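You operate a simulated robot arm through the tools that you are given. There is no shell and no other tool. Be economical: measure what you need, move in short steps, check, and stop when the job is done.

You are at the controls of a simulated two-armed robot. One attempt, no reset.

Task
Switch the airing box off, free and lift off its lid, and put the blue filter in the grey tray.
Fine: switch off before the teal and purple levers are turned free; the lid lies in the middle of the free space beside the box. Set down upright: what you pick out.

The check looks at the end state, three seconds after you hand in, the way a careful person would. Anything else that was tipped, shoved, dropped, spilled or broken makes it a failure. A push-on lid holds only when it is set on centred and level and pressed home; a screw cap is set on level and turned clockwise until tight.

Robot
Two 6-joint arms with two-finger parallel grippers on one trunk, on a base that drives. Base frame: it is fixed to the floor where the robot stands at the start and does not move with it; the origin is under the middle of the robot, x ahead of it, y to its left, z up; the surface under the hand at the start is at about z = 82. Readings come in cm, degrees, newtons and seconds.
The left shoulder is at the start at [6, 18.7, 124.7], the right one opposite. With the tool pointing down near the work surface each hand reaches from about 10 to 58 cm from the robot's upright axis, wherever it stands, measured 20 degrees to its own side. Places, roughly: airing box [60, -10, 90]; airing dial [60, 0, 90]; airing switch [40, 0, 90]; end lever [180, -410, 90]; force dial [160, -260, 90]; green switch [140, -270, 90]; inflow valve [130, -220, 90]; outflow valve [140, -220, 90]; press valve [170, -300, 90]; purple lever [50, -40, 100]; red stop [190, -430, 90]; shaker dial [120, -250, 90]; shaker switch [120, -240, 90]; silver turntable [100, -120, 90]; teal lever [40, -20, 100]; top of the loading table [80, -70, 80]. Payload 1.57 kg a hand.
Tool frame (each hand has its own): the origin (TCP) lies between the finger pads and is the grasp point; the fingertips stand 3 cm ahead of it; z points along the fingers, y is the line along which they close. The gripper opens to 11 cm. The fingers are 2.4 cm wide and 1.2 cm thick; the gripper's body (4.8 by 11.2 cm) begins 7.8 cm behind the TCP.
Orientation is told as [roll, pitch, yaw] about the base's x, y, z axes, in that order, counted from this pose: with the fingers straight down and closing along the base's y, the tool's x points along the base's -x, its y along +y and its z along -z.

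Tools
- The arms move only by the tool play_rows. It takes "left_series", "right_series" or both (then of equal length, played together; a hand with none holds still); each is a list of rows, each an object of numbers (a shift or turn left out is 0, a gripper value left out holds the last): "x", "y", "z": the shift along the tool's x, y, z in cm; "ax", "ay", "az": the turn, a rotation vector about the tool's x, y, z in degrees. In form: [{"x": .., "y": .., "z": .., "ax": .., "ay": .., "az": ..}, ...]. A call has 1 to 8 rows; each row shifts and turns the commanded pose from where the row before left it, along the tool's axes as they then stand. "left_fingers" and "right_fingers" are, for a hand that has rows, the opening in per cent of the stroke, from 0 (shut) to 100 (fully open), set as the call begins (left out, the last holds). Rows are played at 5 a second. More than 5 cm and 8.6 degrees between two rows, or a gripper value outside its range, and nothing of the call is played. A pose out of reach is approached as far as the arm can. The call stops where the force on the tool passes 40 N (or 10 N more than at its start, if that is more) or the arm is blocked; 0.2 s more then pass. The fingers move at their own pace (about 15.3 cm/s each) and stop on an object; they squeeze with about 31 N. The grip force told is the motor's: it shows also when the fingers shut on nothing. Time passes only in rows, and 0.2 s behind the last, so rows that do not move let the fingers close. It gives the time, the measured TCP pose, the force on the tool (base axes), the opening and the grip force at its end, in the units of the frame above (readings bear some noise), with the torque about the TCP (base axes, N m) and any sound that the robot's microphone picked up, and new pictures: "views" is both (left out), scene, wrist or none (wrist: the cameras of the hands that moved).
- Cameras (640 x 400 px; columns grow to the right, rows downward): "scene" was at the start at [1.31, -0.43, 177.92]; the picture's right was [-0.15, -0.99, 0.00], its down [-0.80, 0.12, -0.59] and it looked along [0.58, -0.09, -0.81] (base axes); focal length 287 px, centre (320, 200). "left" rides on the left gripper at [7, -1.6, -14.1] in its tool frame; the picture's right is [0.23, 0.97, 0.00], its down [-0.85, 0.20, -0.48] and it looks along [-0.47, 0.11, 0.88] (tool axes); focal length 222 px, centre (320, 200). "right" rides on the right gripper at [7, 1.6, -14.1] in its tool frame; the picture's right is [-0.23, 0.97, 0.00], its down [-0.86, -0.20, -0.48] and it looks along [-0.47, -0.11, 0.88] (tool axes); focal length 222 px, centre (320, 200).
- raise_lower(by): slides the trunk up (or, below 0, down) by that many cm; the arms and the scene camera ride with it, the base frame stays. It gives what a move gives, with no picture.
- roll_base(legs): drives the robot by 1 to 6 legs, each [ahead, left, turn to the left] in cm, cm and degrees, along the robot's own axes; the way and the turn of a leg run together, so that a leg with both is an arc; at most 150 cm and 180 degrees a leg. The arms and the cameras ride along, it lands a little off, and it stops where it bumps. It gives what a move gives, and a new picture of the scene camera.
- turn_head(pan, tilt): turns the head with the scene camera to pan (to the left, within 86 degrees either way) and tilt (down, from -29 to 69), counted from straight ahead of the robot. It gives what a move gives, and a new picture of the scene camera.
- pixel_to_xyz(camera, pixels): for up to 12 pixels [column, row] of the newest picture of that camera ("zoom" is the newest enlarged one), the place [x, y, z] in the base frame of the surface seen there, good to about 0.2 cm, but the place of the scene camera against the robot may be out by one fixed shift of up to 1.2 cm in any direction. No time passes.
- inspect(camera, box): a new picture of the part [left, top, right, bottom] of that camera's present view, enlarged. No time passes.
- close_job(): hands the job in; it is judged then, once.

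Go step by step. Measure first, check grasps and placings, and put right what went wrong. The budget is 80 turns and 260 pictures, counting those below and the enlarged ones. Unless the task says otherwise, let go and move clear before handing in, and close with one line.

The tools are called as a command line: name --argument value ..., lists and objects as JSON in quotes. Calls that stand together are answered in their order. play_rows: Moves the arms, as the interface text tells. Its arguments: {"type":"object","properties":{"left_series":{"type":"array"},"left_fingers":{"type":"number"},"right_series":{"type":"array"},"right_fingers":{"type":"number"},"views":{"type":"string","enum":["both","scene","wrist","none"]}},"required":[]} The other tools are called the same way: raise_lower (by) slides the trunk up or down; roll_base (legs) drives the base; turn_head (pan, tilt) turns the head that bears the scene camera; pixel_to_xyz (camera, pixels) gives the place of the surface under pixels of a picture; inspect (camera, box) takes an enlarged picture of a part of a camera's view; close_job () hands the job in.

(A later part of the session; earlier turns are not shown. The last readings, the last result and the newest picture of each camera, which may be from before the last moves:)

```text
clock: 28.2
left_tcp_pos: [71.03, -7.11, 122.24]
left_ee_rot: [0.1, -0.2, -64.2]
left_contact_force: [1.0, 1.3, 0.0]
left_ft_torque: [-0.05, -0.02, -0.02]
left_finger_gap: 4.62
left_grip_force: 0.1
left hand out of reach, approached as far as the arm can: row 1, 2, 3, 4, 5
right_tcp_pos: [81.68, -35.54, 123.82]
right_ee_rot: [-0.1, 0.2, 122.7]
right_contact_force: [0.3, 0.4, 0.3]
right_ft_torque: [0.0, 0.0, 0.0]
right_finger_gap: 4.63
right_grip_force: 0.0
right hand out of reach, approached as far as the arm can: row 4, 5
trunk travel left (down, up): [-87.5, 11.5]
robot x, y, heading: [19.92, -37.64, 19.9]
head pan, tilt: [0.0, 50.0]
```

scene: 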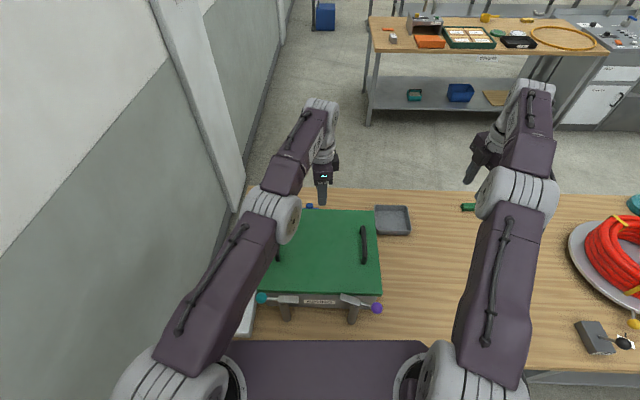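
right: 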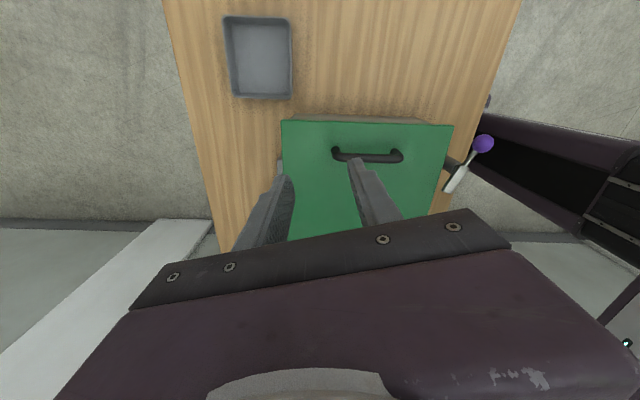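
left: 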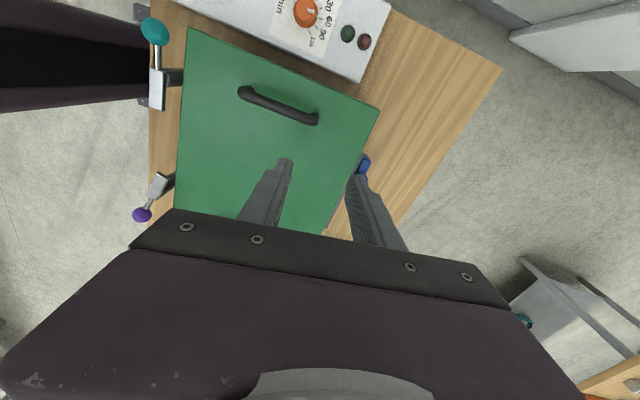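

inspect --camera "left" --box '[320, 120, 420, 200]'

inspect --camera "scene" --box '[240, 180, 440, 330]'

```text
5.00 times, centred on (370, 160) of left
```

zoom: 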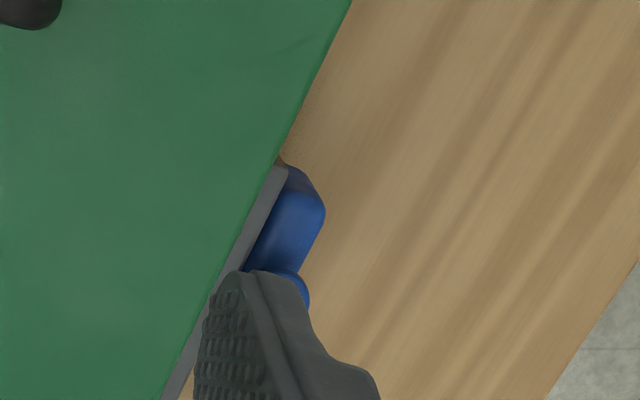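

```text
2.67 times, centred on (340, 255) of scene
```

zoom: 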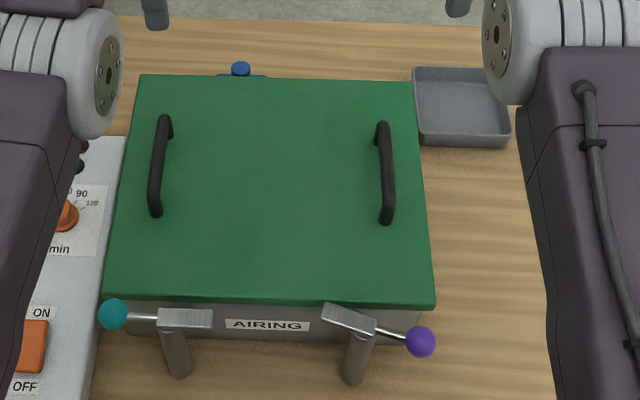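

The purple lever is turned only about 72° (bar tip at zoom (330,308) near the lid edge), I'll push it further. First measure the blue fitting and handles.

pixel_to_xyz --camera "left" --pixels '[[366, 163], [364, 157], [361, 166], [368, 175], [357, 175], [244, 91], [280, 105], [315, 119], [144, 212], [159, 185], [156, 32], [157, 95]]'

pixel_to_xyz --camera "right" --pixels '[[336, 155], [367, 158], [400, 156], [484, 143], [457, 178], [284, 122], [450, 127], [260, 60]]'

pixel_to_xyz --camera "scene" --pixels '[[330, 206], [315, 206], [324, 207], [364, 297], [359, 302], [345, 297]]'

```text
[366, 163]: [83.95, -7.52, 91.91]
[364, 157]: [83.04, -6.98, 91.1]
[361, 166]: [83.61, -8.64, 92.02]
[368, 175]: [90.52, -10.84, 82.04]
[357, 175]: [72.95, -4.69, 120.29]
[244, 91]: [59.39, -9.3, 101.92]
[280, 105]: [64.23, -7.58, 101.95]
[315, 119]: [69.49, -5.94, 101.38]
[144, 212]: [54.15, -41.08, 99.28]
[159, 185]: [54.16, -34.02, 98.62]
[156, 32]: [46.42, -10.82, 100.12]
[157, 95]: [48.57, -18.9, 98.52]
```

```text
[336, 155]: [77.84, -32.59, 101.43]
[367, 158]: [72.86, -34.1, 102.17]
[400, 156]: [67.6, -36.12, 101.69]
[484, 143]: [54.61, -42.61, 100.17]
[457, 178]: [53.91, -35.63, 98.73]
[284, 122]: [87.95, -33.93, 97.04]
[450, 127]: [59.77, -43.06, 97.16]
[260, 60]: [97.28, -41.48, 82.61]
```

```text
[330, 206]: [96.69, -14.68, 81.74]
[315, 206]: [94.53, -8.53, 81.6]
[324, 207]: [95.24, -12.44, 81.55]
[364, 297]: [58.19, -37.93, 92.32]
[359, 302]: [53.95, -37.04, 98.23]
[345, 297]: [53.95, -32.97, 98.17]
```

The blue fitting sits outside, below lid level; I'll watch for it when lifting. Now I bring the right hand shut toward the near side of the purple ball, and the left hand toward its handle [64.2,-7.6,102], both turning to yaw ≈20.

play_rows --right_series '[{"x": -0.91, "y": 2.76, "az": 8.56}, {"x": -0.49, "y": 2.87, "az": 8.56}, {"x": -0.06, "y": 2.91, "az": 8.56}, {"x": 0.38, "y": 2.89, "az": 8.56}, {"x": 0.8, "y": 2.8, "az": 8.56}, {"x": 1.21, "y": 2.65, "az": 8.56}, {"x": 1.59, "y": 2.43, "az": 8.56}, {"x": 1.94, "y": 2.17, "az": 8.56}]' --left_series '[{"x": 0.64, "y": -1.69, "az": -8.37}, {"x": 0.88, "y": -1.58, "az": -8.37}, {"x": 1.1, "y": -1.44, "az": -8.37}, {"x": 1.3, "y": -1.26, "az": -8.37}, {"x": 1.47, "y": -1.06, "az": -8.37}, {"x": 1.61, "y": -0.83, "az": -8.37}, {"x": 1.71, "y": -0.59, "az": -8.37}, {"x": 1.78, "y": -0.34, "az": -8.37}]' --right_fingers 0 --views "none"

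play_rows --right_series '[{"x": 2.24, "y": 1.86, "az": 8.56}, {"x": 2.49, "y": 1.51, "az": 8.56}, {"x": 2.69, "y": 1.12, "az": 8.56}, {"x": 2.82, "y": 0.7, "az": 8.56}]' --left_series '[{"x": 1.81, "y": -0.07, "az": -8.37}, {"x": 1.8, "y": 0.19, "az": -8.37}, {}, {}]' --views "wrist"

```text
clock: 30.0
left_tcp_pos: [70.0, -6.28, 125.27]
left_ee_rot: [-0.2, -0.2, -8.4]
left_contact_force: [0.3, 0.1, 0.5]
left_ft_torque: [0.01, -0.02, 0.01]
left_finger_gap: 4.59
left_grip_force: 0.1
left hand out of reach, approached as far as the arm can: row 1, 2, 3, 4, 5, 6, 7, 8
right_tcp_pos: [59.21, -41.78, 123.73]
right_ee_rot: [-0.1, -0.1, 54.1]
right_contact_force: [0.1, -0.4, 0.2]
right_ft_torque: [0.03, -0.06, 0.03]
right_finger_gap: 0.0
right_grip_force: 21.3
trunk travel left (down, up): [-87.5, 11.5]
robot x, y, heading: [20.36, -37.83, 19.9]
head pan, tilt: [0.0, 50.0]
```

```text
clock: 31.0
left_tcp_pos: [69.59, -5.89, 125.51]
left_ee_rot: [-0.2, 0.2, -2.7]
left_contact_force: [0.2, -0.1, 0.7]
left_ft_torque: [0.02, -0.01, -0.01]
left_finger_gap: 4.61
left_grip_force: 0.2
left hand out of reach, approached as far as the arm can: row 1, 2
right_tcp_pos: [47.94, -44.73, 123.65]
right_ee_rot: [0.0, 0.0, 19.9]
right_contact_force: [-0.2, -0.2, -0.2]
right_ft_torque: [0.03, -0.05, -0.02]
right_finger_gap: 0.0
right_grip_force: 21.4
trunk travel left (down, up): [-87.5, 11.5]
robot x, y, heading: [20.5, -37.74, 19.7]
head pan, tilt: [0.0, 50.0]
```

right: 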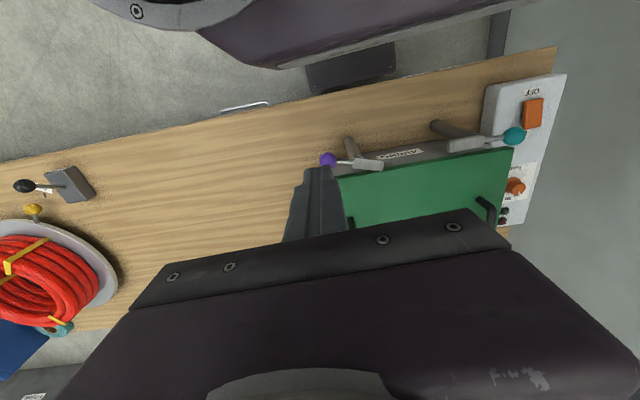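
left: 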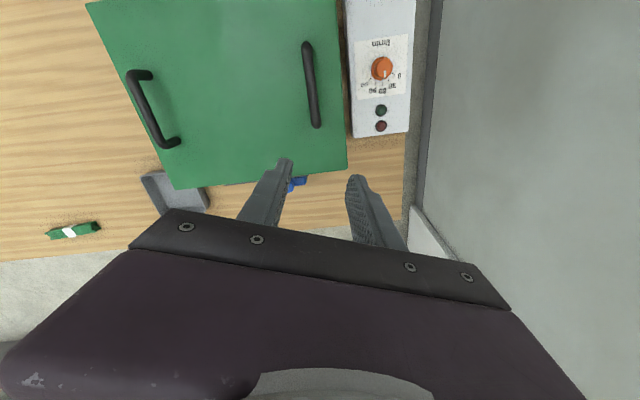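

The closed right fingers are aligned with the purple ball. I lower beside it and push it about 1.5 cm; the left hand lowers to come within reach.

play_rows --right_series '[{"z": 4.6}, {"z": 4.6}, {"z": 4.6}, {"z": 4.6}, {"z": 4.6}, {"x": -3}, {"x": -1.5}, {"x": -1.4}]' --left_series '[{"z": 2}, {"z": 2}, {"z": 2}, {"z": 1}, {}, {}, {}, {}]' --views "both"

```text
clock: 32.4
left_tcp_pos: [70.9, -5.47, 118.81]
left_ee_rot: [-0.3, 0.4, -2.9]
left_contact_force: [0.3, 0.2, -0.4]
left_ft_torque: [0.0, 0.02, -0.01]
left_finger_gap: 4.61
left_grip_force: 0.1
left hand out of reach, approached as far as the arm can: row 1, 2, 3
right_tcp_pos: [52.89, -42.2, 101.96]
right_ee_rot: [-0.4, 1.6, 20.3]
right_contact_force: [-17.2, 2.4, 14.5]
right_ft_torque: [0.0, 0.33, -0.05]
right_finger_gap: 0.03
right_grip_force: 21.5
right hand out of reach, approached as far as the arm can: row 1, 2, 3
trunk travel left (down, up): [-87.5, 11.5]
robot x, y, heading: [20.32, -37.63, 19.8]
head pan, tilt: [0.0, 50.0]
stopped in row 7 (right hand): the force on the tool passed its limit at 45 N (the readings are from after the stop); the commanded pose is now the measured one
```

scene: 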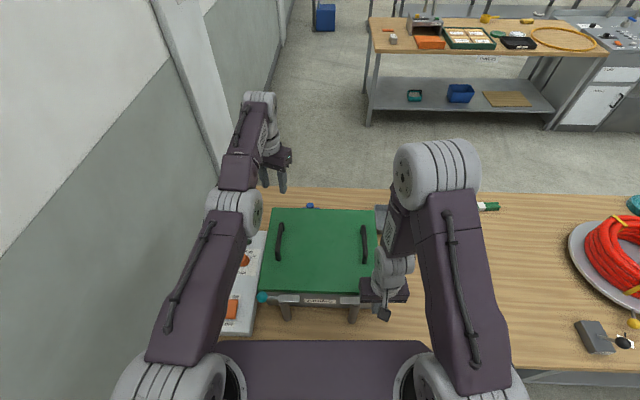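
right: 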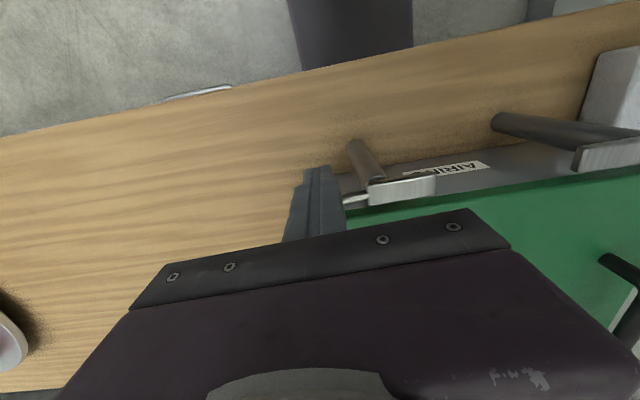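
left: 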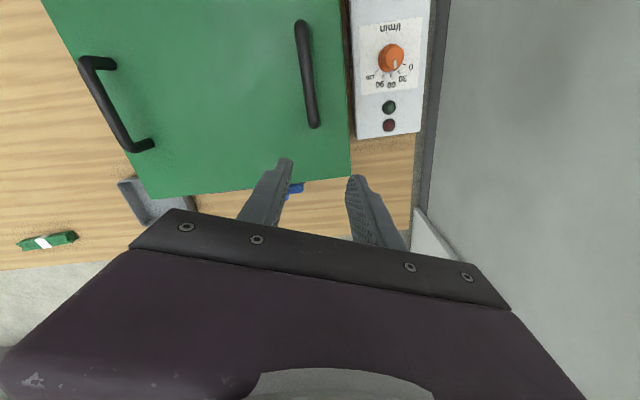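

The purple lever's bar (405,190) now lies parallel to the lid edge: free. I back the right hand off and move both hands above their handles.

play_rows --right_series '[{"x": 2}, {"z": -4}, {"z": -4.3}, {"x": -4.7, "y": 0.16}, {"x": -4.7, "y": 0.16}, {"x": -4.7, "y": 0.16}, {"x": -4.7, "y": 0.16}, {"x": -4.7, "y": 0.16}]' --left_series '[{"x": 2.2, "y": -0.8, "az": -7.4}, {"x": 2.2, "y": -0.5, "az": -7.4}, {"x": 2.2, "y": -0.2, "az": -7.4}, {"z": 2}, {"z": 2}, {"z": 2}, {"z": 2}, {}]' --left_fingers 50 --right_fingers 0 --views "both"

```text
clock: 34.2
left_tcp_pos: [71.78, -5.27, 111.2]
left_ee_rot: [-0.2, 1.2, 8.2]
left_contact_force: [0.9, -0.1, -0.2]
left_ft_torque: [0.0, 0.02, 0.01]
left_finger_gap: 5.51
left_grip_force: 0.0
left hand out of reach, approached as far as the arm can: row 1, 2, 3, 5
right_tcp_pos: [73.44, -33.94, 109.5]
right_ee_rot: [-0.2, 1.4, 20.1]
right_contact_force: [0.8, -0.2, 0.5]
right_ft_torque: [-0.02, 0.03, -0.02]
right_finger_gap: 0.0
right_grip_force: 21.5
trunk travel left (down, up): [-87.5, 11.5]
robot x, y, heading: [20.55, -37.97, 19.9]
head pan, tilt: [0.0, 50.0]
```

scene: 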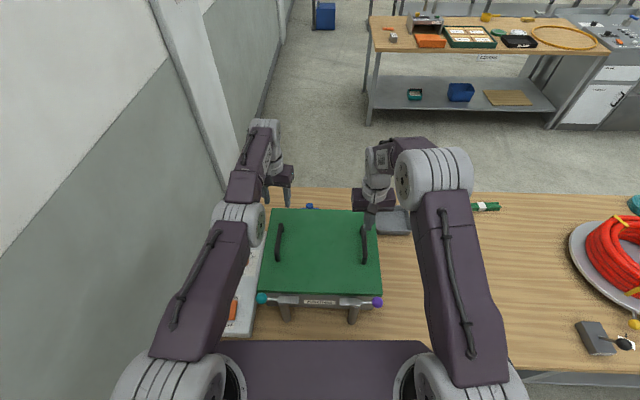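
right: 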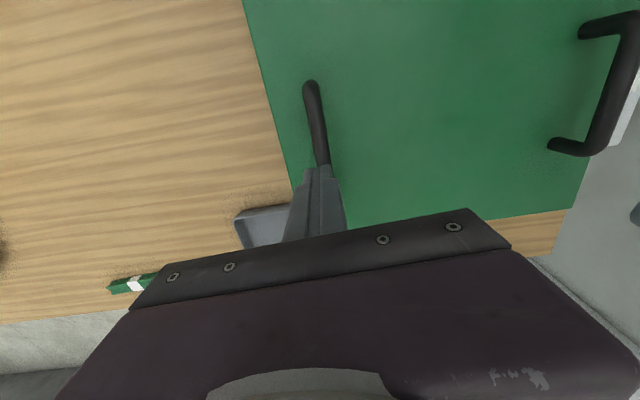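
left: 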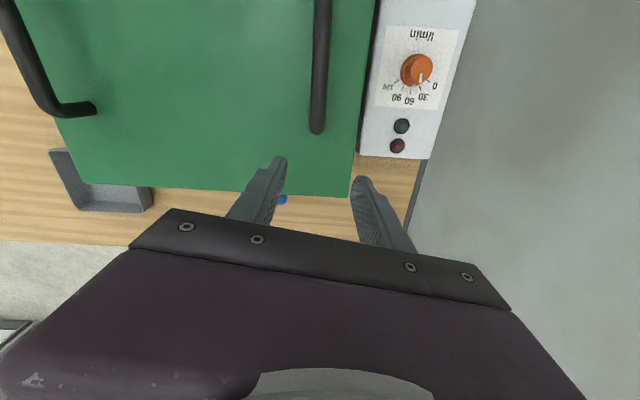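

The left command still runs ahead of the arm's reach; I pull it back in small steps toward the robot.

play_rows --left_series '[{"x": 2.5}, {"x": 2.5}, {"x": 2.5}, {}]' --views "none"

```text
clock: 35.2
left_tcp_pos: [71.54, -5.2, 111.52]
left_ee_rot: [-0.2, 1.1, 8.3]
left_contact_force: [0.3, -0.7, 0.5]
left_ft_torque: [-0.01, 0.06, -0.03]
left_finger_gap: 5.49
left_grip_force: 0.1
left hand out of reach, approached as far as the arm can: row 1, 2, 3
right_tcp_pos: [73.36, -33.87, 109.71]
right_ee_rot: [-0.3, 1.2, 20.1]
right_contact_force: [0.0, -0.1, 0.2]
right_ft_torque: [0.01, 0.04, -0.02]
right_finger_gap: 0.0
right_grip_force: 21.0
trunk travel left (down, up): [-87.5, 11.5]
robot x, y, heading: [20.48, -37.85, 19.8]
head pan, tilt: [0.0, 50.0]
```

The arm seems stretched straight; I'll try a sideways and inward move.

play_rows --left_series '[{"y": -3}, {"y": -3}, {"x": 2, "z": -2}, {"x": 3, "y": -1}]' --views "scene"

```text
clock: 36.2
left_tcp_pos: [72.67, -11.77, 112.9]
left_ee_rot: [-0.2, 1.1, 8.2]
left_contact_force: [0.3, 1.2, 0.6]
left_ft_torque: [-0.01, -0.03, 0.02]
left_finger_gap: 5.48
left_grip_force: 0.2
left hand out of reach, approached as far as the arm can: row 3, 4
right_tcp_pos: [73.23, -34.03, 109.66]
right_ee_rot: [-0.2, 1.3, 20.2]
right_contact_force: [0.3, -0.4, -1.0]
right_ft_torque: [0.0, -0.02, 0.0]
right_finger_gap: 0.02
right_grip_force: 21.8
trunk travel left (down, up): [-87.5, 11.5]
robot x, y, heading: [20.23, -37.86, 19.9]
head pan, tilt: [0.0, 50.0]
```

scene: 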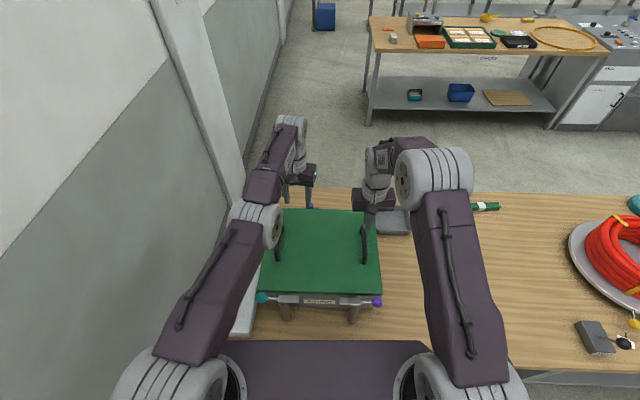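

Inward steps fail while others work, perhaps a joint limit. I test individual small motions to see which fail.

play_rows --left_series '[{"az": 5}, {"az": -5}, {"az": -5}, {"z": 2}, {"x": -1}, {"ay": 5}, {"ay": -5}, {"x": 1}]' --views "none"

```text
clock: 38.0
left_tcp_pos: [72.68, -11.64, 111.47]
left_ee_rot: [0.0, 1.1, 13.2]
left_contact_force: [0.1, 0.8, -0.5]
left_ft_torque: [0.05, 0.01, 0.01]
left_finger_gap: 5.5
left_grip_force: 0.1
left hand out of reach, approached as far as the arm can: row 5, 6, 7, 8
right_tcp_pos: [73.3, -33.84, 109.69]
right_ee_rot: [-0.1, 1.4, 20.2]
right_contact_force: [0.5, -0.5, -0.3]
right_ft_torque: [0.05, 0.01, 0.01]
right_finger_gap: 0.03
right_grip_force: 21.1
trunk travel left (down, up): [-87.5, 11.5]
robot x, y, heading: [20.35, -37.78, 19.9]
head pan, tilt: [0.0, 50.0]
```

Only x and pitch fail. I'll command a longer inward pull at this safe height and watch.

play_rows --left_series '[{"x": 4.9}, {"x": 4.9}, {"x": 4.9}, {"x": 4.9}]' --views "none"

```text
clock: 39.0
left_tcp_pos: [72.73, -11.73, 111.4]
left_ee_rot: [-0.1, 1.0, 13.1]
left_contact_force: [-0.1, 0.2, 0.0]
left_ft_torque: [0.01, 0.02, 0.02]
left_finger_gap: 5.51
left_grip_force: 0.0
left hand out of reach, approached as far as the arm can: row 1, 2, 3, 4
right_tcp_pos: [73.29, -33.94, 109.6]
right_ee_rot: [-0.2, 1.3, 20.2]
right_contact_force: [0.3, 0.3, 0.1]
right_ft_torque: [0.01, 0.01, -0.02]
right_finger_gap: 0.0
right_grip_force: 21.4
trunk travel left (down, up): [-87.5, 11.5]
robot x, y, heading: [20.5, -38.23, 19.9]
head pan, tilt: [0.0, 50.0]
```

Still stuck: a straight-elbow singularity. I try raising, rolling and lateral moves to get the elbow bent.

play_rows --left_series '[{"z": -4}, {"z": -4}, {"z": -4}, {"z": -4}, {"x": 3}, {"ax": 6}, {"x": 3}, {"ax": -6}]' --views "none"

```text
clock: 40.8
left_tcp_pos: [64.32, -13.58, 126.99]
left_ee_rot: [0.0, 0.8, 13.2]
left_contact_force: [-0.1, -0.7, 0.4]
left_ft_torque: [0.0, 0.01, -0.04]
left_finger_gap: 5.5
left_grip_force: 0.0
left hand out of reach, approached as far as the arm can: row 2, 3, 4
right_tcp_pos: [73.21, -34.05, 109.65]
right_ee_rot: [-0.1, 1.1, 20.0]
right_contact_force: [0.3, -0.3, -0.3]
right_ft_torque: [0.01, -0.03, -0.01]
right_finger_gap: 0.01
right_grip_force: 21.3
trunk travel left (down, up): [-87.5, 11.5]
robot x, y, heading: [20.63, -37.71, 19.9]
head pan, tilt: [0.0, 50.0]
```

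Freed. Now lower first, then shift left over the left handle; right hand opens above its handle.

play_rows --left_series '[{"z": 4}, {"z": 4}, {"z": 4}, {"y": 3, "x": -0.7, "az": -6.3}, {"y": 2.9, "x": -0.4}, {"z": 4}]' --right_series '[{"ay": -1.2}, {}, {}, {}, {}, {}]' --right_fingers 50 --left_fingers 50 --views "both"

```text
clock: 42.2
left_tcp_pos: [63.78, -7.59, 110.75]
left_ee_rot: [0.1, 1.1, 19.5]
left_contact_force: [1.1, -0.4, 0.0]
left_ft_torque: [-0.01, 0.02, -0.02]
left_finger_gap: 5.49
left_grip_force: 0.1
right_tcp_pos: [73.42, -34.06, 109.7]
right_ee_rot: [-0.1, 0.2, 20.1]
right_contact_force: [-0.1, 0.1, 0.0]
right_ft_torque: [0.02, -0.01, -0.01]
right_finger_gap: 5.5
right_grip_force: 0.0
trunk travel left (down, up): [-87.5, 11.5]
robot x, y, heading: [20.45, -37.72, 19.7]
head pan, tilt: [0.0, 50.0]
```

scene: 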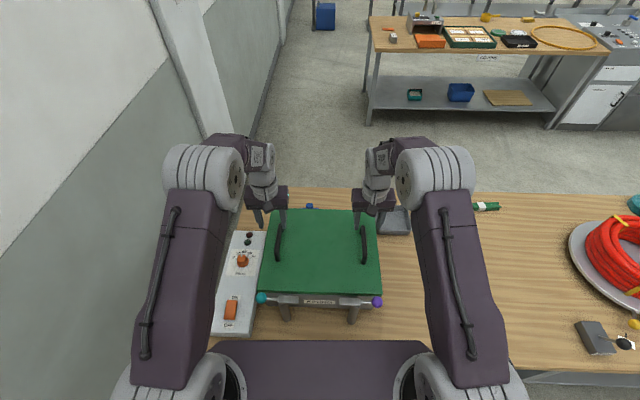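
right: 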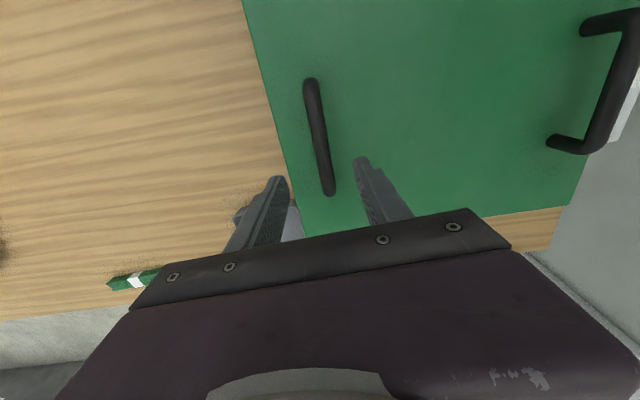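
left: 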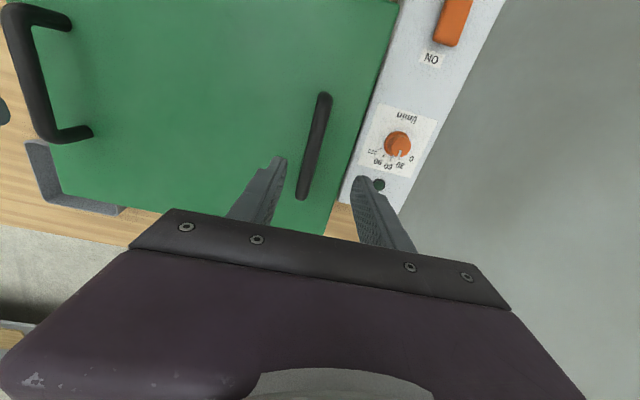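

pixel_to_xyz --camera "left" --pixels '[[325, 98], [315, 145], [303, 193], [370, 90], [240, 230]]'

pixel_to_xyz --camera "right" --pixels '[[311, 84], [319, 135], [329, 188], [270, 100], [420, 180]]'

```text
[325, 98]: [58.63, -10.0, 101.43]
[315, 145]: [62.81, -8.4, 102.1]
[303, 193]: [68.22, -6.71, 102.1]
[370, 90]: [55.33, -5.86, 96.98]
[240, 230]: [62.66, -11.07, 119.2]
```

```text
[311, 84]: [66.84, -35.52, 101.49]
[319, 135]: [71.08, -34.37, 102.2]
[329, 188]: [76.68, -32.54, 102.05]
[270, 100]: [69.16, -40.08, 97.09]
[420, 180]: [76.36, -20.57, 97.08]
```

Handle bars centre at about [63.6,-8.2,101.5] and [72.0,-34.0,101.5]. I adjust slightly, lower over both handles, and close.

play_rows --left_series '[{"y": -0.5, "ay": -1}, {"z": 3}, {"z": 3}, {"z": 3.4}, {}]' --right_series '[{"x": 1.2, "y": 0.2}, {"z": 3}, {"z": 3}, {"z": 2.4}, {}]' --views "wrist"

```text
clock: 43.4
left_tcp_pos: [63.74, -7.97, 101.52]
left_ee_rot: [-0.1, 0.1, 19.5]
left_contact_force: [-0.4, 0.4, 0.1]
left_ft_torque: [-0.01, -0.01, 0.0]
left_finger_gap: 5.51
left_grip_force: 0.1
right_tcp_pos: [72.19, -34.12, 101.3]
right_ee_rot: [-0.2, 0.2, 20.2]
right_contact_force: [0.6, 0.0, -0.1]
right_ft_torque: [0.01, 0.01, 0.02]
right_finger_gap: 5.52
right_grip_force: 0.1
trunk travel left (down, up): [-87.5, 11.5]
robot x, y, heading: [20.73, -37.59, 19.6]
head pan, tilt: [0.0, 50.0]
```

right: 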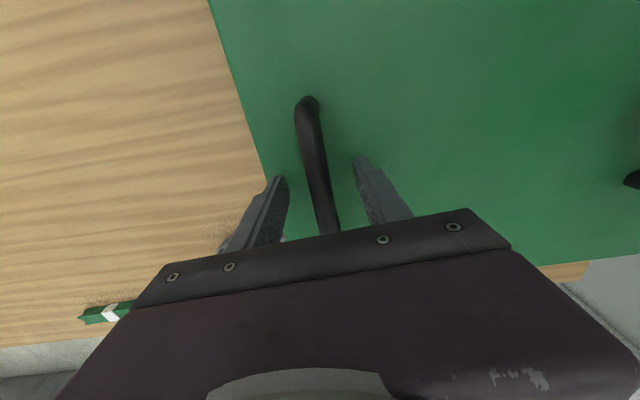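
left: 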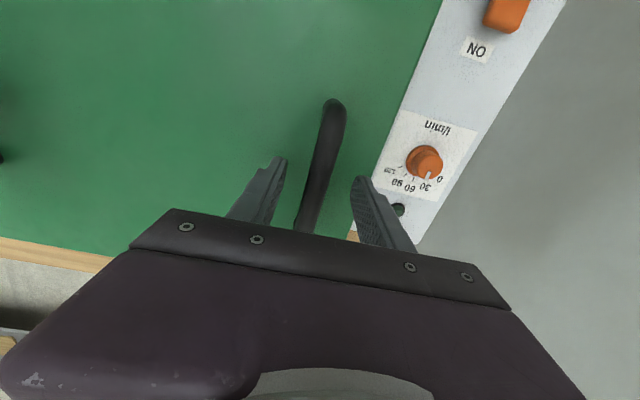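

Both handles lie between the fingers. Close and do a small 1 cm test lift.

play_rows --left_series '[{}, {}, {}]' --right_series '[{}, {}, {}]' --left_fingers 0 --right_fingers 0 --views "none"

play_rows --left_series '[{"z": -0.3}, {"z": -0.3}, {"z": -0.4}, {}]' --right_series '[{"z": -0.3}, {"z": -0.3}, {"z": -0.4}, {}]' --views "scene"

inspect --camera "scene" --box '[230, 180, 420, 340]'

```text
clock: 44.2
left_tcp_pos: [63.83, -8.27, 101.53]
left_ee_rot: [-0.1, 0.1, 19.3]
left_contact_force: [-3.2, -3.3, 3.9]
left_ft_torque: [0.1, -0.37, -0.74]
left_finger_gap: 1.6
left_grip_force: 31.3
right_tcp_pos: [72.3, -33.91, 101.26]
right_ee_rot: [0.0, 0.0, 20.1]
right_contact_force: [3.1, 4.3, 0.3]
right_ft_torque: [-0.11, 0.37, -0.73]
right_finger_gap: 1.64
right_grip_force: 30.8
trunk travel left (down, up): [-87.5, 11.5]
robot x, y, heading: [20.11, -37.84, 19.7]
head pan, tilt: [0.0, 50.0]
stopped in row 3 (left hand): the force on the tool passed its limit at 41 N (the readings are from after the stop); the commanded pose is now the measured one
```

```text
clock: 45.2
left_tcp_pos: [63.75, -8.1, 102.41]
left_ee_rot: [-0.2, 0.2, 19.4]
left_contact_force: [-6.1, -4.7, -4.4]
left_ft_torque: [-0.07, 0.49, -0.83]
left_finger_gap: 1.6
left_grip_force: 30.9
right_tcp_pos: [72.35, -33.82, 102.16]
right_ee_rot: [0.0, -0.1, 20.1]
right_contact_force: [5.4, 4.3, -4.5]
right_ft_torque: [0.1, -0.41, -0.82]
right_finger_gap: 1.59
right_grip_force: 31.3
trunk travel left (down, up): [-87.5, 11.5]
robot x, y, heading: [20.56, -38.14, 19.7]
head pan, tilt: [0.0, 50.0]
```

scene: 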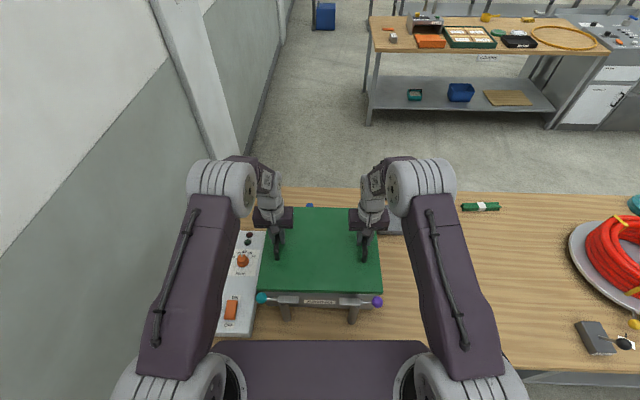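

```text
2.50 times, centred on (325, 260) of scene
```

zoom: 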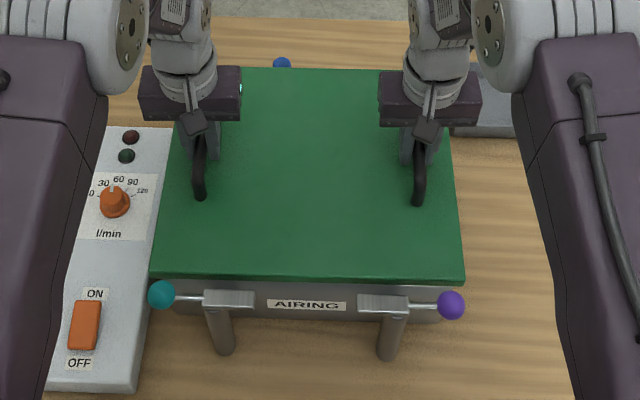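

The lid rises with about 4.5 N per hand, both grips firm at 1.6 cm. Lifting further in small steps.

play_rows --left_series '[{"z": -0.8}, {"z": -1}, {"z": -1.5}, {"z": -1.5}, {}]' --right_series '[{"z": -0.8}, {"z": -1}, {"z": -1.5}, {"z": -1.5}, {}]' --views "scene"

inspect --camera "scene" --box '[230, 180, 420, 340]'

```text
clock: 46.4
left_tcp_pos: [63.79, -8.09, 107.26]
left_ee_rot: [-0.2, 0.1, 19.5]
left_contact_force: [-2.1, -9.3, -4.1]
left_ft_torque: [0.0, -0.01, -0.77]
left_finger_gap: 1.59
left_grip_force: 30.6
right_tcp_pos: [72.21, -33.91, 106.93]
right_ee_rot: [0.1, 0.1, 20.1]
right_contact_force: [4.0, 8.7, -5.0]
right_ft_torque: [-0.02, -0.02, -0.76]
right_finger_gap: 1.6
right_grip_force: 31.0
trunk travel left (down, up): [-87.5, 11.5]
robot x, y, heading: [20.49, -37.8, 19.6]
head pan, tilt: [0.0, 50.0]
```

scene: 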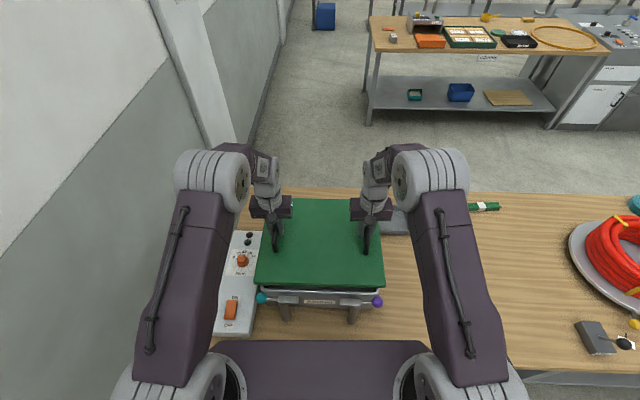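

```text
2.50 times, centred on (325, 260) of scene
```

zoom: 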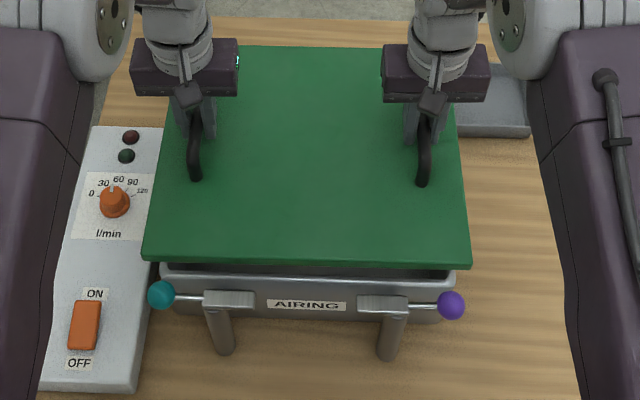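

The lid is clear of the box. I raise the trunk 8 cm for clearance and look right to measure the free space.

raise_lower --by 8

turn_head --pan -35 --tilt 48

```text
clock: 47.6
left_tcp_pos: [63.8, -8.18, 115.19]
left_ee_rot: [-0.2, 0.1, 19.4]
left_contact_force: [-2.4, -11.0, -4.7]
left_ft_torque: [0.03, -0.22, -0.73]
left_finger_gap: 1.6
left_grip_force: 31.3
right_tcp_pos: [72.22, -33.79, 114.95]
right_ee_rot: [0.0, 0.1, 20.1]
right_contact_force: [2.0, 12.0, -4.2]
right_ft_torque: [-0.12, 0.25, -0.74]
right_finger_gap: 1.6
right_grip_force: 30.8
trunk travel left (down, up): [-95.5, 3.5]
robot x, y, heading: [20.59, -37.45, 19.8]
head pan, tilt: [0.0, 50.0]
```

```text
clock: 48.6
left_tcp_pos: [63.77, -8.21, 115.17]
left_ee_rot: [-0.3, 0.1, 19.4]
left_contact_force: [-1.2, -12.1, -4.5]
left_ft_torque: [-0.06, 0.05, -0.76]
left_finger_gap: 1.6
left_grip_force: 30.9
right_tcp_pos: [72.24, -33.93, 115.05]
right_ee_rot: [-0.1, 0.0, 20.1]
right_contact_force: [1.8, 13.3, -5.0]
right_ft_torque: [0.0, -0.03, -0.75]
right_finger_gap: 1.6
right_grip_force: 31.2
trunk travel left (down, up): [-95.5, 3.5]
robot x, y, heading: [20.62, -37.98, 19.7]
head pan, tilt: [-35.0, 48.0]
```

scene: 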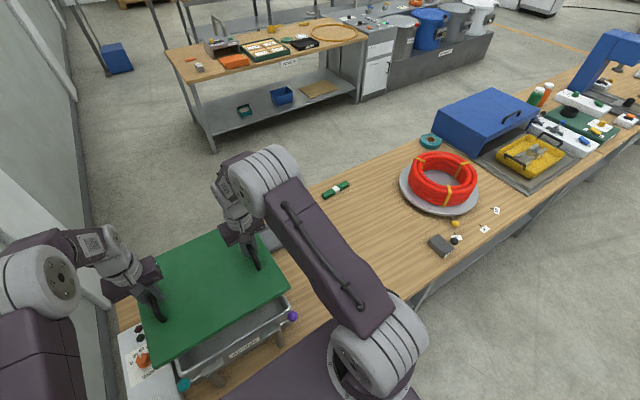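

pixel_to_xyz --camera "scene" --pixels '[[402, 182], [405, 203], [430, 213], [428, 242], [325, 193], [348, 184], [316, 182], [400, 150], [271, 247], [412, 272], [262, 212], [336, 240]]'

inspect --camera "scene" --box '[240, 150, 500, 330]'

```text
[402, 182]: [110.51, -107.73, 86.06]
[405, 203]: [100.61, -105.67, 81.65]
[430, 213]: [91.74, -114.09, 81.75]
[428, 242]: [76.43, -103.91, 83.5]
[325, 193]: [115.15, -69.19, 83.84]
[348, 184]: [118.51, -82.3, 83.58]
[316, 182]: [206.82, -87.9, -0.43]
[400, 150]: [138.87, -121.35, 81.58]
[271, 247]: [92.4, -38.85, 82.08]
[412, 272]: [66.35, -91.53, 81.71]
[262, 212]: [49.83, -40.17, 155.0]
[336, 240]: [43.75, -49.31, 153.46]
```

```text
2.22 times, centred on (370, 240) of scene
```

zoom: 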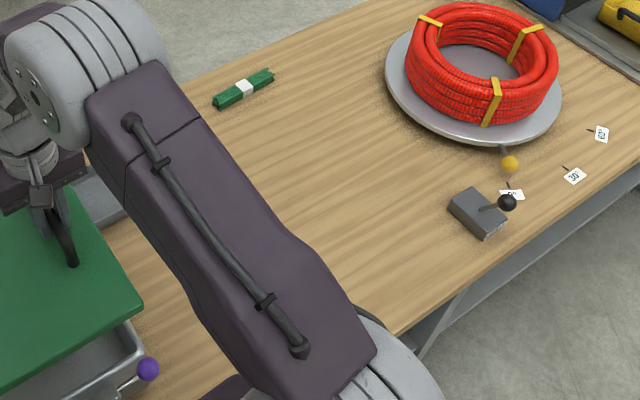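

Free space: box right edge (u≈61) to the black box/turntable (u≈123–132) along the table, green bar behind. Its middle is reached by driving about 53 cm right and 2 cm back with the lid held.

roll_base --legs '[[-2, 0, 0], [0, -53, 0]]'

turn_head --pan 0 --tilt 52

```text
clock: 52.0
left_tcp_pos: [79.72, -58.13, 115.17]
left_ee_rot: [-0.1, 0.0, 19.4]
left_contact_force: [-0.7, -15.0, -5.3]
left_ft_torque: [0.0, -0.01, -0.78]
left_finger_gap: 1.58
left_grip_force: 30.6
right_tcp_pos: [88.16, -83.69, 115.07]
right_ee_rot: [-0.1, -0.1, 20.1]
right_contact_force: [0.4, 15.6, -5.6]
right_ft_torque: [-0.03, 0.03, -0.77]
right_finger_gap: 1.59
right_grip_force: 30.9
trunk travel left (down, up): [-95.5, 3.5]
robot x, y, heading: [36.5, -87.91, 19.6]
head pan, tilt: [-35.0, 48.0]
```

scene: 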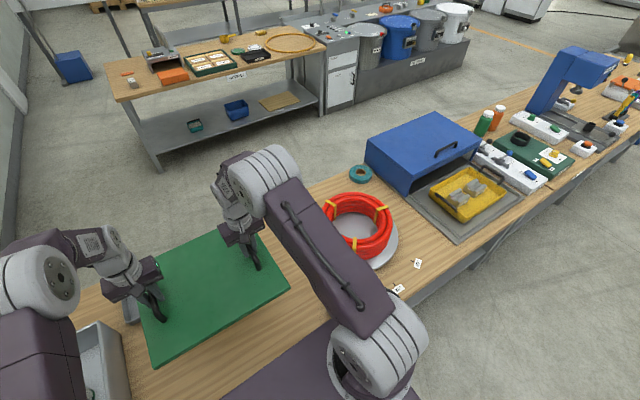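

```text
clock: 53.1
left_tcp_pos: [79.55, -58.32, 115.27]
left_ee_rot: [-0.1, 0.1, 19.4]
left_contact_force: [-5.7, -3.8, -5.6]
left_ft_torque: [-0.13, 0.62, -0.81]
left_finger_gap: 1.56
left_grip_force: 30.9
right_tcp_pos: [88.16, -83.98, 115.02]
right_ee_rot: [-0.1, 0.0, 20.1]
right_contact_force: [5.4, 4.4, -4.7]
right_ft_torque: [0.17, -0.54, -0.84]
right_finger_gap: 1.57
right_grip_force: 30.7
trunk travel left (down, up): [-95.5, 3.5]
robot x, y, heading: [36.14, -87.62, 19.9]
head pan, tilt: [0.0, 52.0]
```

scene: 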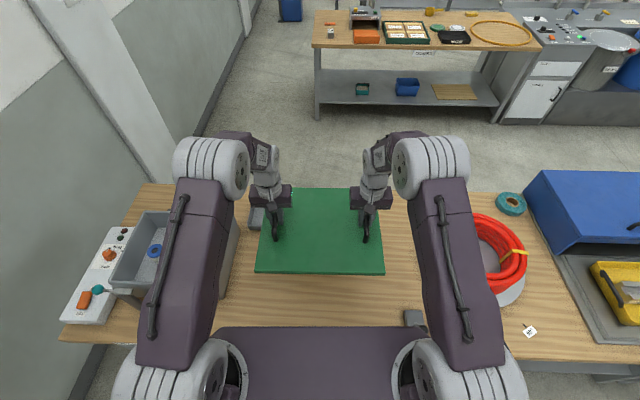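

The lid hangs centred at [83.9,-71.1] over free table, clear of tray and black box. Lowering it together to near contact.

play_rows --left_series '[{"z": 4}, {"z": 4}, {"z": 4}, {"z": 4}, {"z": 4}, {}]' --right_series '[{"z": 4}, {"z": 4}, {"z": 4}, {"z": 4}, {"z": 4}, {}]' --views "scene"

inspect --camera "scene" --box '[100, 170, 440, 370]'

```text
clock: 54.5
left_tcp_pos: [79.49, -58.37, 95.2]
left_ee_rot: [-0.1, 0.0, 19.5]
left_contact_force: [-6.1, 2.6, -4.6]
left_ft_torque: [0.02, -0.12, -0.71]
left_finger_gap: 1.59
left_grip_force: 31.1
right_tcp_pos: [88.07, -83.99, 94.99]
right_ee_rot: [0.0, 0.0, 20.1]
right_contact_force: [7.0, -3.7, -4.6]
right_ft_torque: [-0.06, 0.15, -0.74]
right_finger_gap: 1.59
right_grip_force: 31.0
trunk travel left (down, up): [-95.5, 3.5]
robot x, y, heading: [36.44, -88.0, 19.7]
head pan, tilt: [0.0, 52.0]
```

scene: 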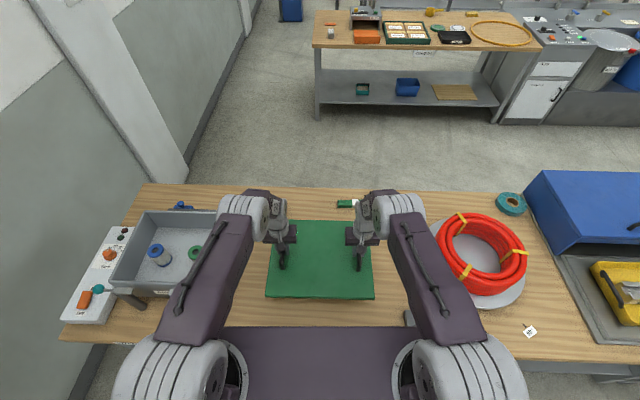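

```text
1.88 times, centred on (270, 270) of scene
```

zoom: 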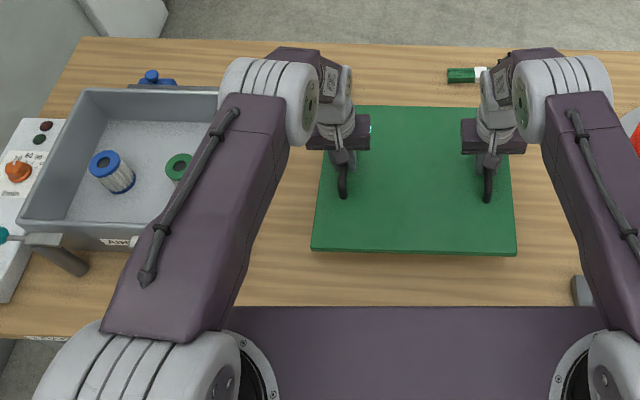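

The lid is level above bare table. Lower another 5.5 cm, then creep.

play_rows --left_series '[{"z": 2.5}, {"z": 2}, {"z": 1}, {}]' --right_series '[{"z": 2.5}, {"z": 2}, {"z": 1}, {}]' --views "none"

pixel_to_xyz --camera "scene" --pixels '[[320, 270], [320, 299], [320, 304]]'

```text
clock: 55.5
left_tcp_pos: [79.23, -58.5, 90.08]
left_ee_rot: [-0.1, -0.3, 19.4]
left_contact_force: [-7.8, 19.1, 27.8]
left_ft_torque: [0.02, 0.13, -0.74]
left_finger_gap: 1.58
left_grip_force: 30.7
right_tcp_pos: [87.79, -84.06, 89.84]
right_ee_rot: [0.0, -0.4, 20.2]
right_contact_force: [9.3, -16.8, 28.7]
right_ft_torque: [0.14, -0.01, -0.77]
right_finger_gap: 1.62
right_grip_force: 31.1
trunk travel left (down, up): [-95.5, 3.5]
robot x, y, heading: [36.4, -87.93, 19.5]
head pan, tilt: [0.0, 52.0]
```

```text
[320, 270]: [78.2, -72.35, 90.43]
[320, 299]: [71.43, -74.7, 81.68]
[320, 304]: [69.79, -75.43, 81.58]
```

Contact: both hands feel about 28 N with TCP at 90. I relieve slightly, then open and rise.

play_rows --left_series '[{"z": -0.3}, {}]' --right_series '[{"z": -0.3}, {}]' --views "none"

play_rows --left_series '[{}, {}, {}, {}]' --right_series '[{}, {}, {}, {}]' --left_fingers 45 --right_fingers 45 --views "wrist"

```text
clock: 56.1
left_tcp_pos: [79.18, -58.49, 90.19]
left_ee_rot: [-0.1, 0.0, 19.4]
left_contact_force: [-13.2, 17.3, 14.9]
left_ft_torque: [0.09, -0.39, -0.72]
left_finger_gap: 1.56
left_grip_force: 31.3
right_tcp_pos: [87.79, -84.08, 89.84]
right_ee_rot: [-0.2, 0.0, 20.1]
right_contact_force: [9.2, -16.0, 2.9]
right_ft_torque: [0.34, -0.81, -0.74]
right_finger_gap: 1.59
right_grip_force: 31.2
trunk travel left (down, up): [-95.5, 3.5]
robot x, y, heading: [36.17, -87.92, 19.9]
head pan, tilt: [0.0, 52.0]
```

```text
clock: 57.1
left_tcp_pos: [79.63, -58.37, 89.98]
left_ee_rot: [-0.2, 0.2, 19.4]
left_contact_force: [-0.3, -0.3, -0.1]
left_ft_torque: [0.02, 0.04, 0.02]
left_finger_gap: 4.95
left_grip_force: 0.0
right_tcp_pos: [88.04, -84.05, 89.82]
right_ee_rot: [0.1, 0.0, 20.2]
right_contact_force: [-0.8, 0.4, 0.3]
right_ft_torque: [0.0, -0.02, -0.02]
right_finger_gap: 4.95
right_grip_force: 0.0
trunk travel left (down, up): [-95.5, 3.5]
robot x, y, heading: [36.17, -87.78, 19.8]
head pan, tilt: [0.0, 52.0]
```

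right: 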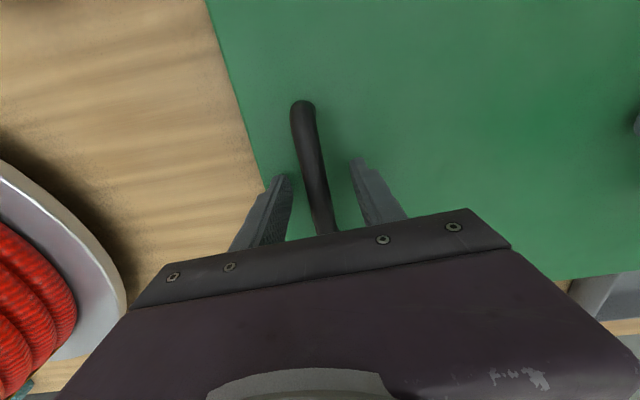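
left: 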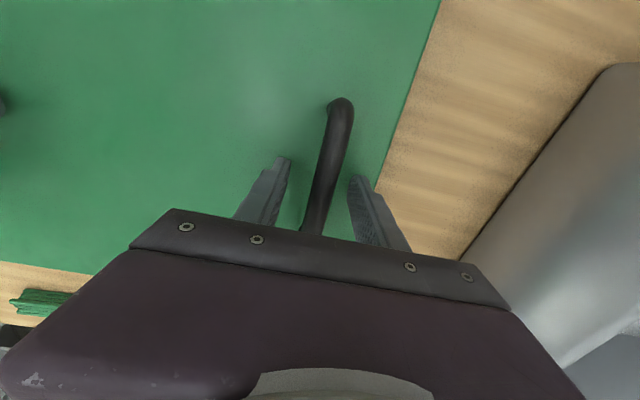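

Released with zero force. Rise clear.

play_rows --left_series '[{"z": -4.8}, {"z": -4.8}, {"z": -4.8}, {"z": -4.8}, {"z": -4.8}]' --right_series '[{"z": -4.8}, {"z": -4.8}, {"z": -4.8}, {"z": -4.8}, {"z": -4.8}]' --views "scene"

inspect --camera "scene" --box '[60, 170, 440, 370]'

```text
clock: 58.3
left_tcp_pos: [79.18, -58.33, 114.14]
left_ee_rot: [-0.1, -0.1, 19.4]
left_contact_force: [-0.4, -1.1, 0.0]
left_ft_torque: [-0.02, 0.01, 0.0]
left_finger_gap: 4.97
left_grip_force: 0.1
right_tcp_pos: [87.84, -83.99, 114.13]
right_ee_rot: [-0.1, -0.1, 20.1]
right_contact_force: [-0.3, -0.4, 0.6]
right_ft_torque: [0.05, -0.04, 0.02]
right_finger_gap: 4.93
right_grip_force: 0.0
trunk travel left (down, up): [-95.5, 3.5]
robot x, y, heading: [36.14, -88.07, 19.8]
head pan, tilt: [0.0, 52.0]
```

scene: 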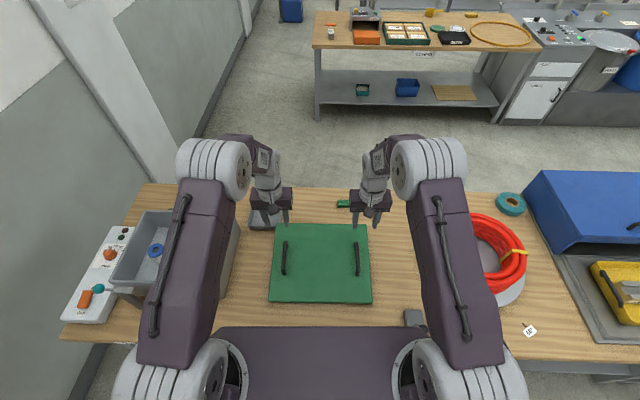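

```text
1.68 times, centred on (250, 270) of scene
```

zoom: 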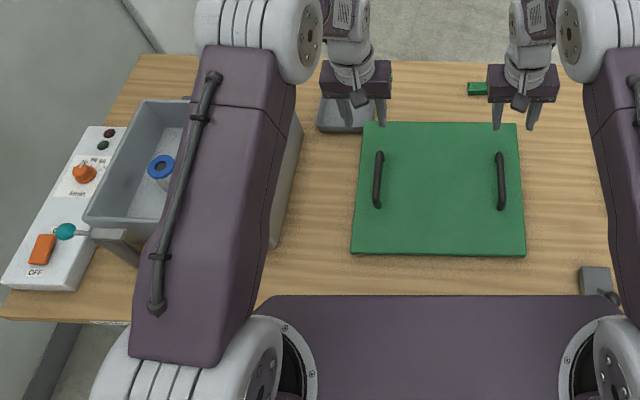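

The lid lies flat and free of the tray. Before driving back, I check what is under the table's front edge, since the tray needs the robot closer.

turn_head --pan -65 --tilt 45

turn_head --pan 35 --tilt 45

```text
clock: 59.6
left_tcp_pos: [79.41, -58.37, 114.24]
left_ee_rot: [-0.1, 0.0, 19.4]
left_contact_force: [0.5, -0.6, 0.2]
left_ft_torque: [0.0, -0.02, -0.03]
left_finger_gap: 4.95
left_grip_force: 0.0
right_tcp_pos: [88.01, -83.89, 113.81]
right_ee_rot: [0.0, -0.1, 20.1]
right_contact_force: [-0.1, 0.4, -0.1]
right_ft_torque: [0.01, 0.01, 0.01]
right_finger_gap: 4.92
right_grip_force: 0.0
trunk travel left (down, up): [-95.5, 3.5]
robot x, y, heading: [36.29, -88.15, 19.8]
head pan, tilt: [-65.0, 45.0]
```

scene: 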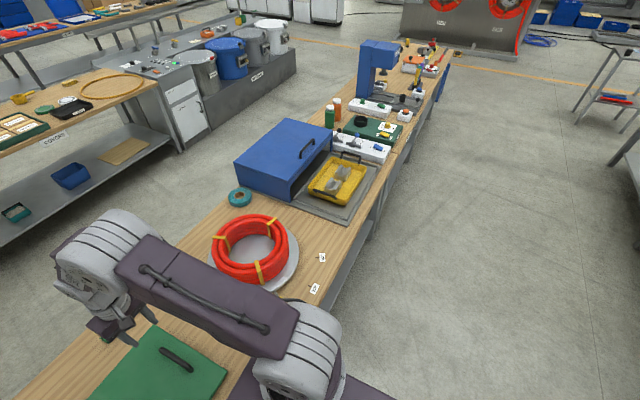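

```text
clock: 61.4
left_tcp_pos: [79.47, -58.4, 114.13]
left_ee_rot: [-0.1, 0.0, 19.4]
left_contact_force: [-0.1, -0.9, -0.1]
left_ft_torque: [0.01, 0.01, 0.01]
left_finger_gap: 4.97
left_grip_force: 0.0
right_tcp_pos: [88.03, -83.84, 113.92]
right_ee_rot: [0.0, -0.1, 20.2]
right_contact_force: [0.2, -0.1, -0.4]
right_ft_torque: [0.0, -0.02, 0.02]
right_finger_gap: 4.97
right_grip_force: 0.0
trunk travel left (down, up): [-95.5, 3.5]
robot x, y, heading: [36.25, -87.98, 19.8]
head pan, tilt: [35.0, 45.0]
```

scene: 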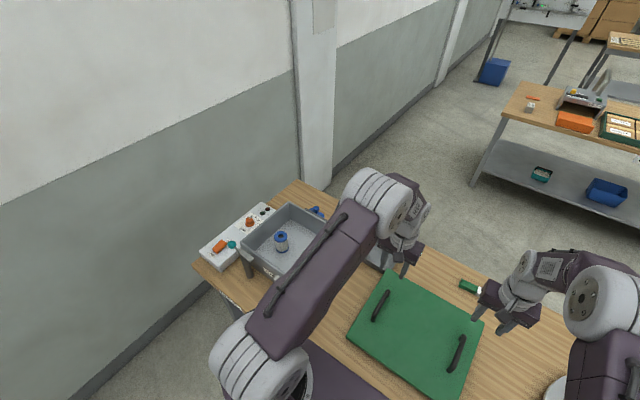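

inspect --camera "scene" --box '[190, 180, 410, 320]'

pixel_to_xyz --camera "scene" --pixels '[[281, 236], [281, 249], [275, 237], [287, 237], [373, 257], [388, 265], [268, 250], [317, 210], [381, 252], [391, 245], [243, 310], [270, 240]]'

```text
2.86 times, centred on (300, 250) of scene
```

zoom: 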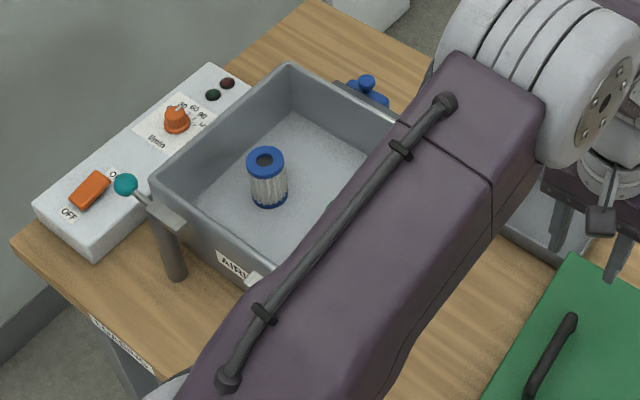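

```text
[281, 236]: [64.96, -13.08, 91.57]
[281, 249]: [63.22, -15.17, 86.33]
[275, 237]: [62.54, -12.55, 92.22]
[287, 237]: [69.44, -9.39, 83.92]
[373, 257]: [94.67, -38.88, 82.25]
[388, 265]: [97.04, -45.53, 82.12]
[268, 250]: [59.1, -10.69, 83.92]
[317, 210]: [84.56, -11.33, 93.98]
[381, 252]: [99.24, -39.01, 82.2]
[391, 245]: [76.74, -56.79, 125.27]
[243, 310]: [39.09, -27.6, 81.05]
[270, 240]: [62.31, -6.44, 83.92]
```

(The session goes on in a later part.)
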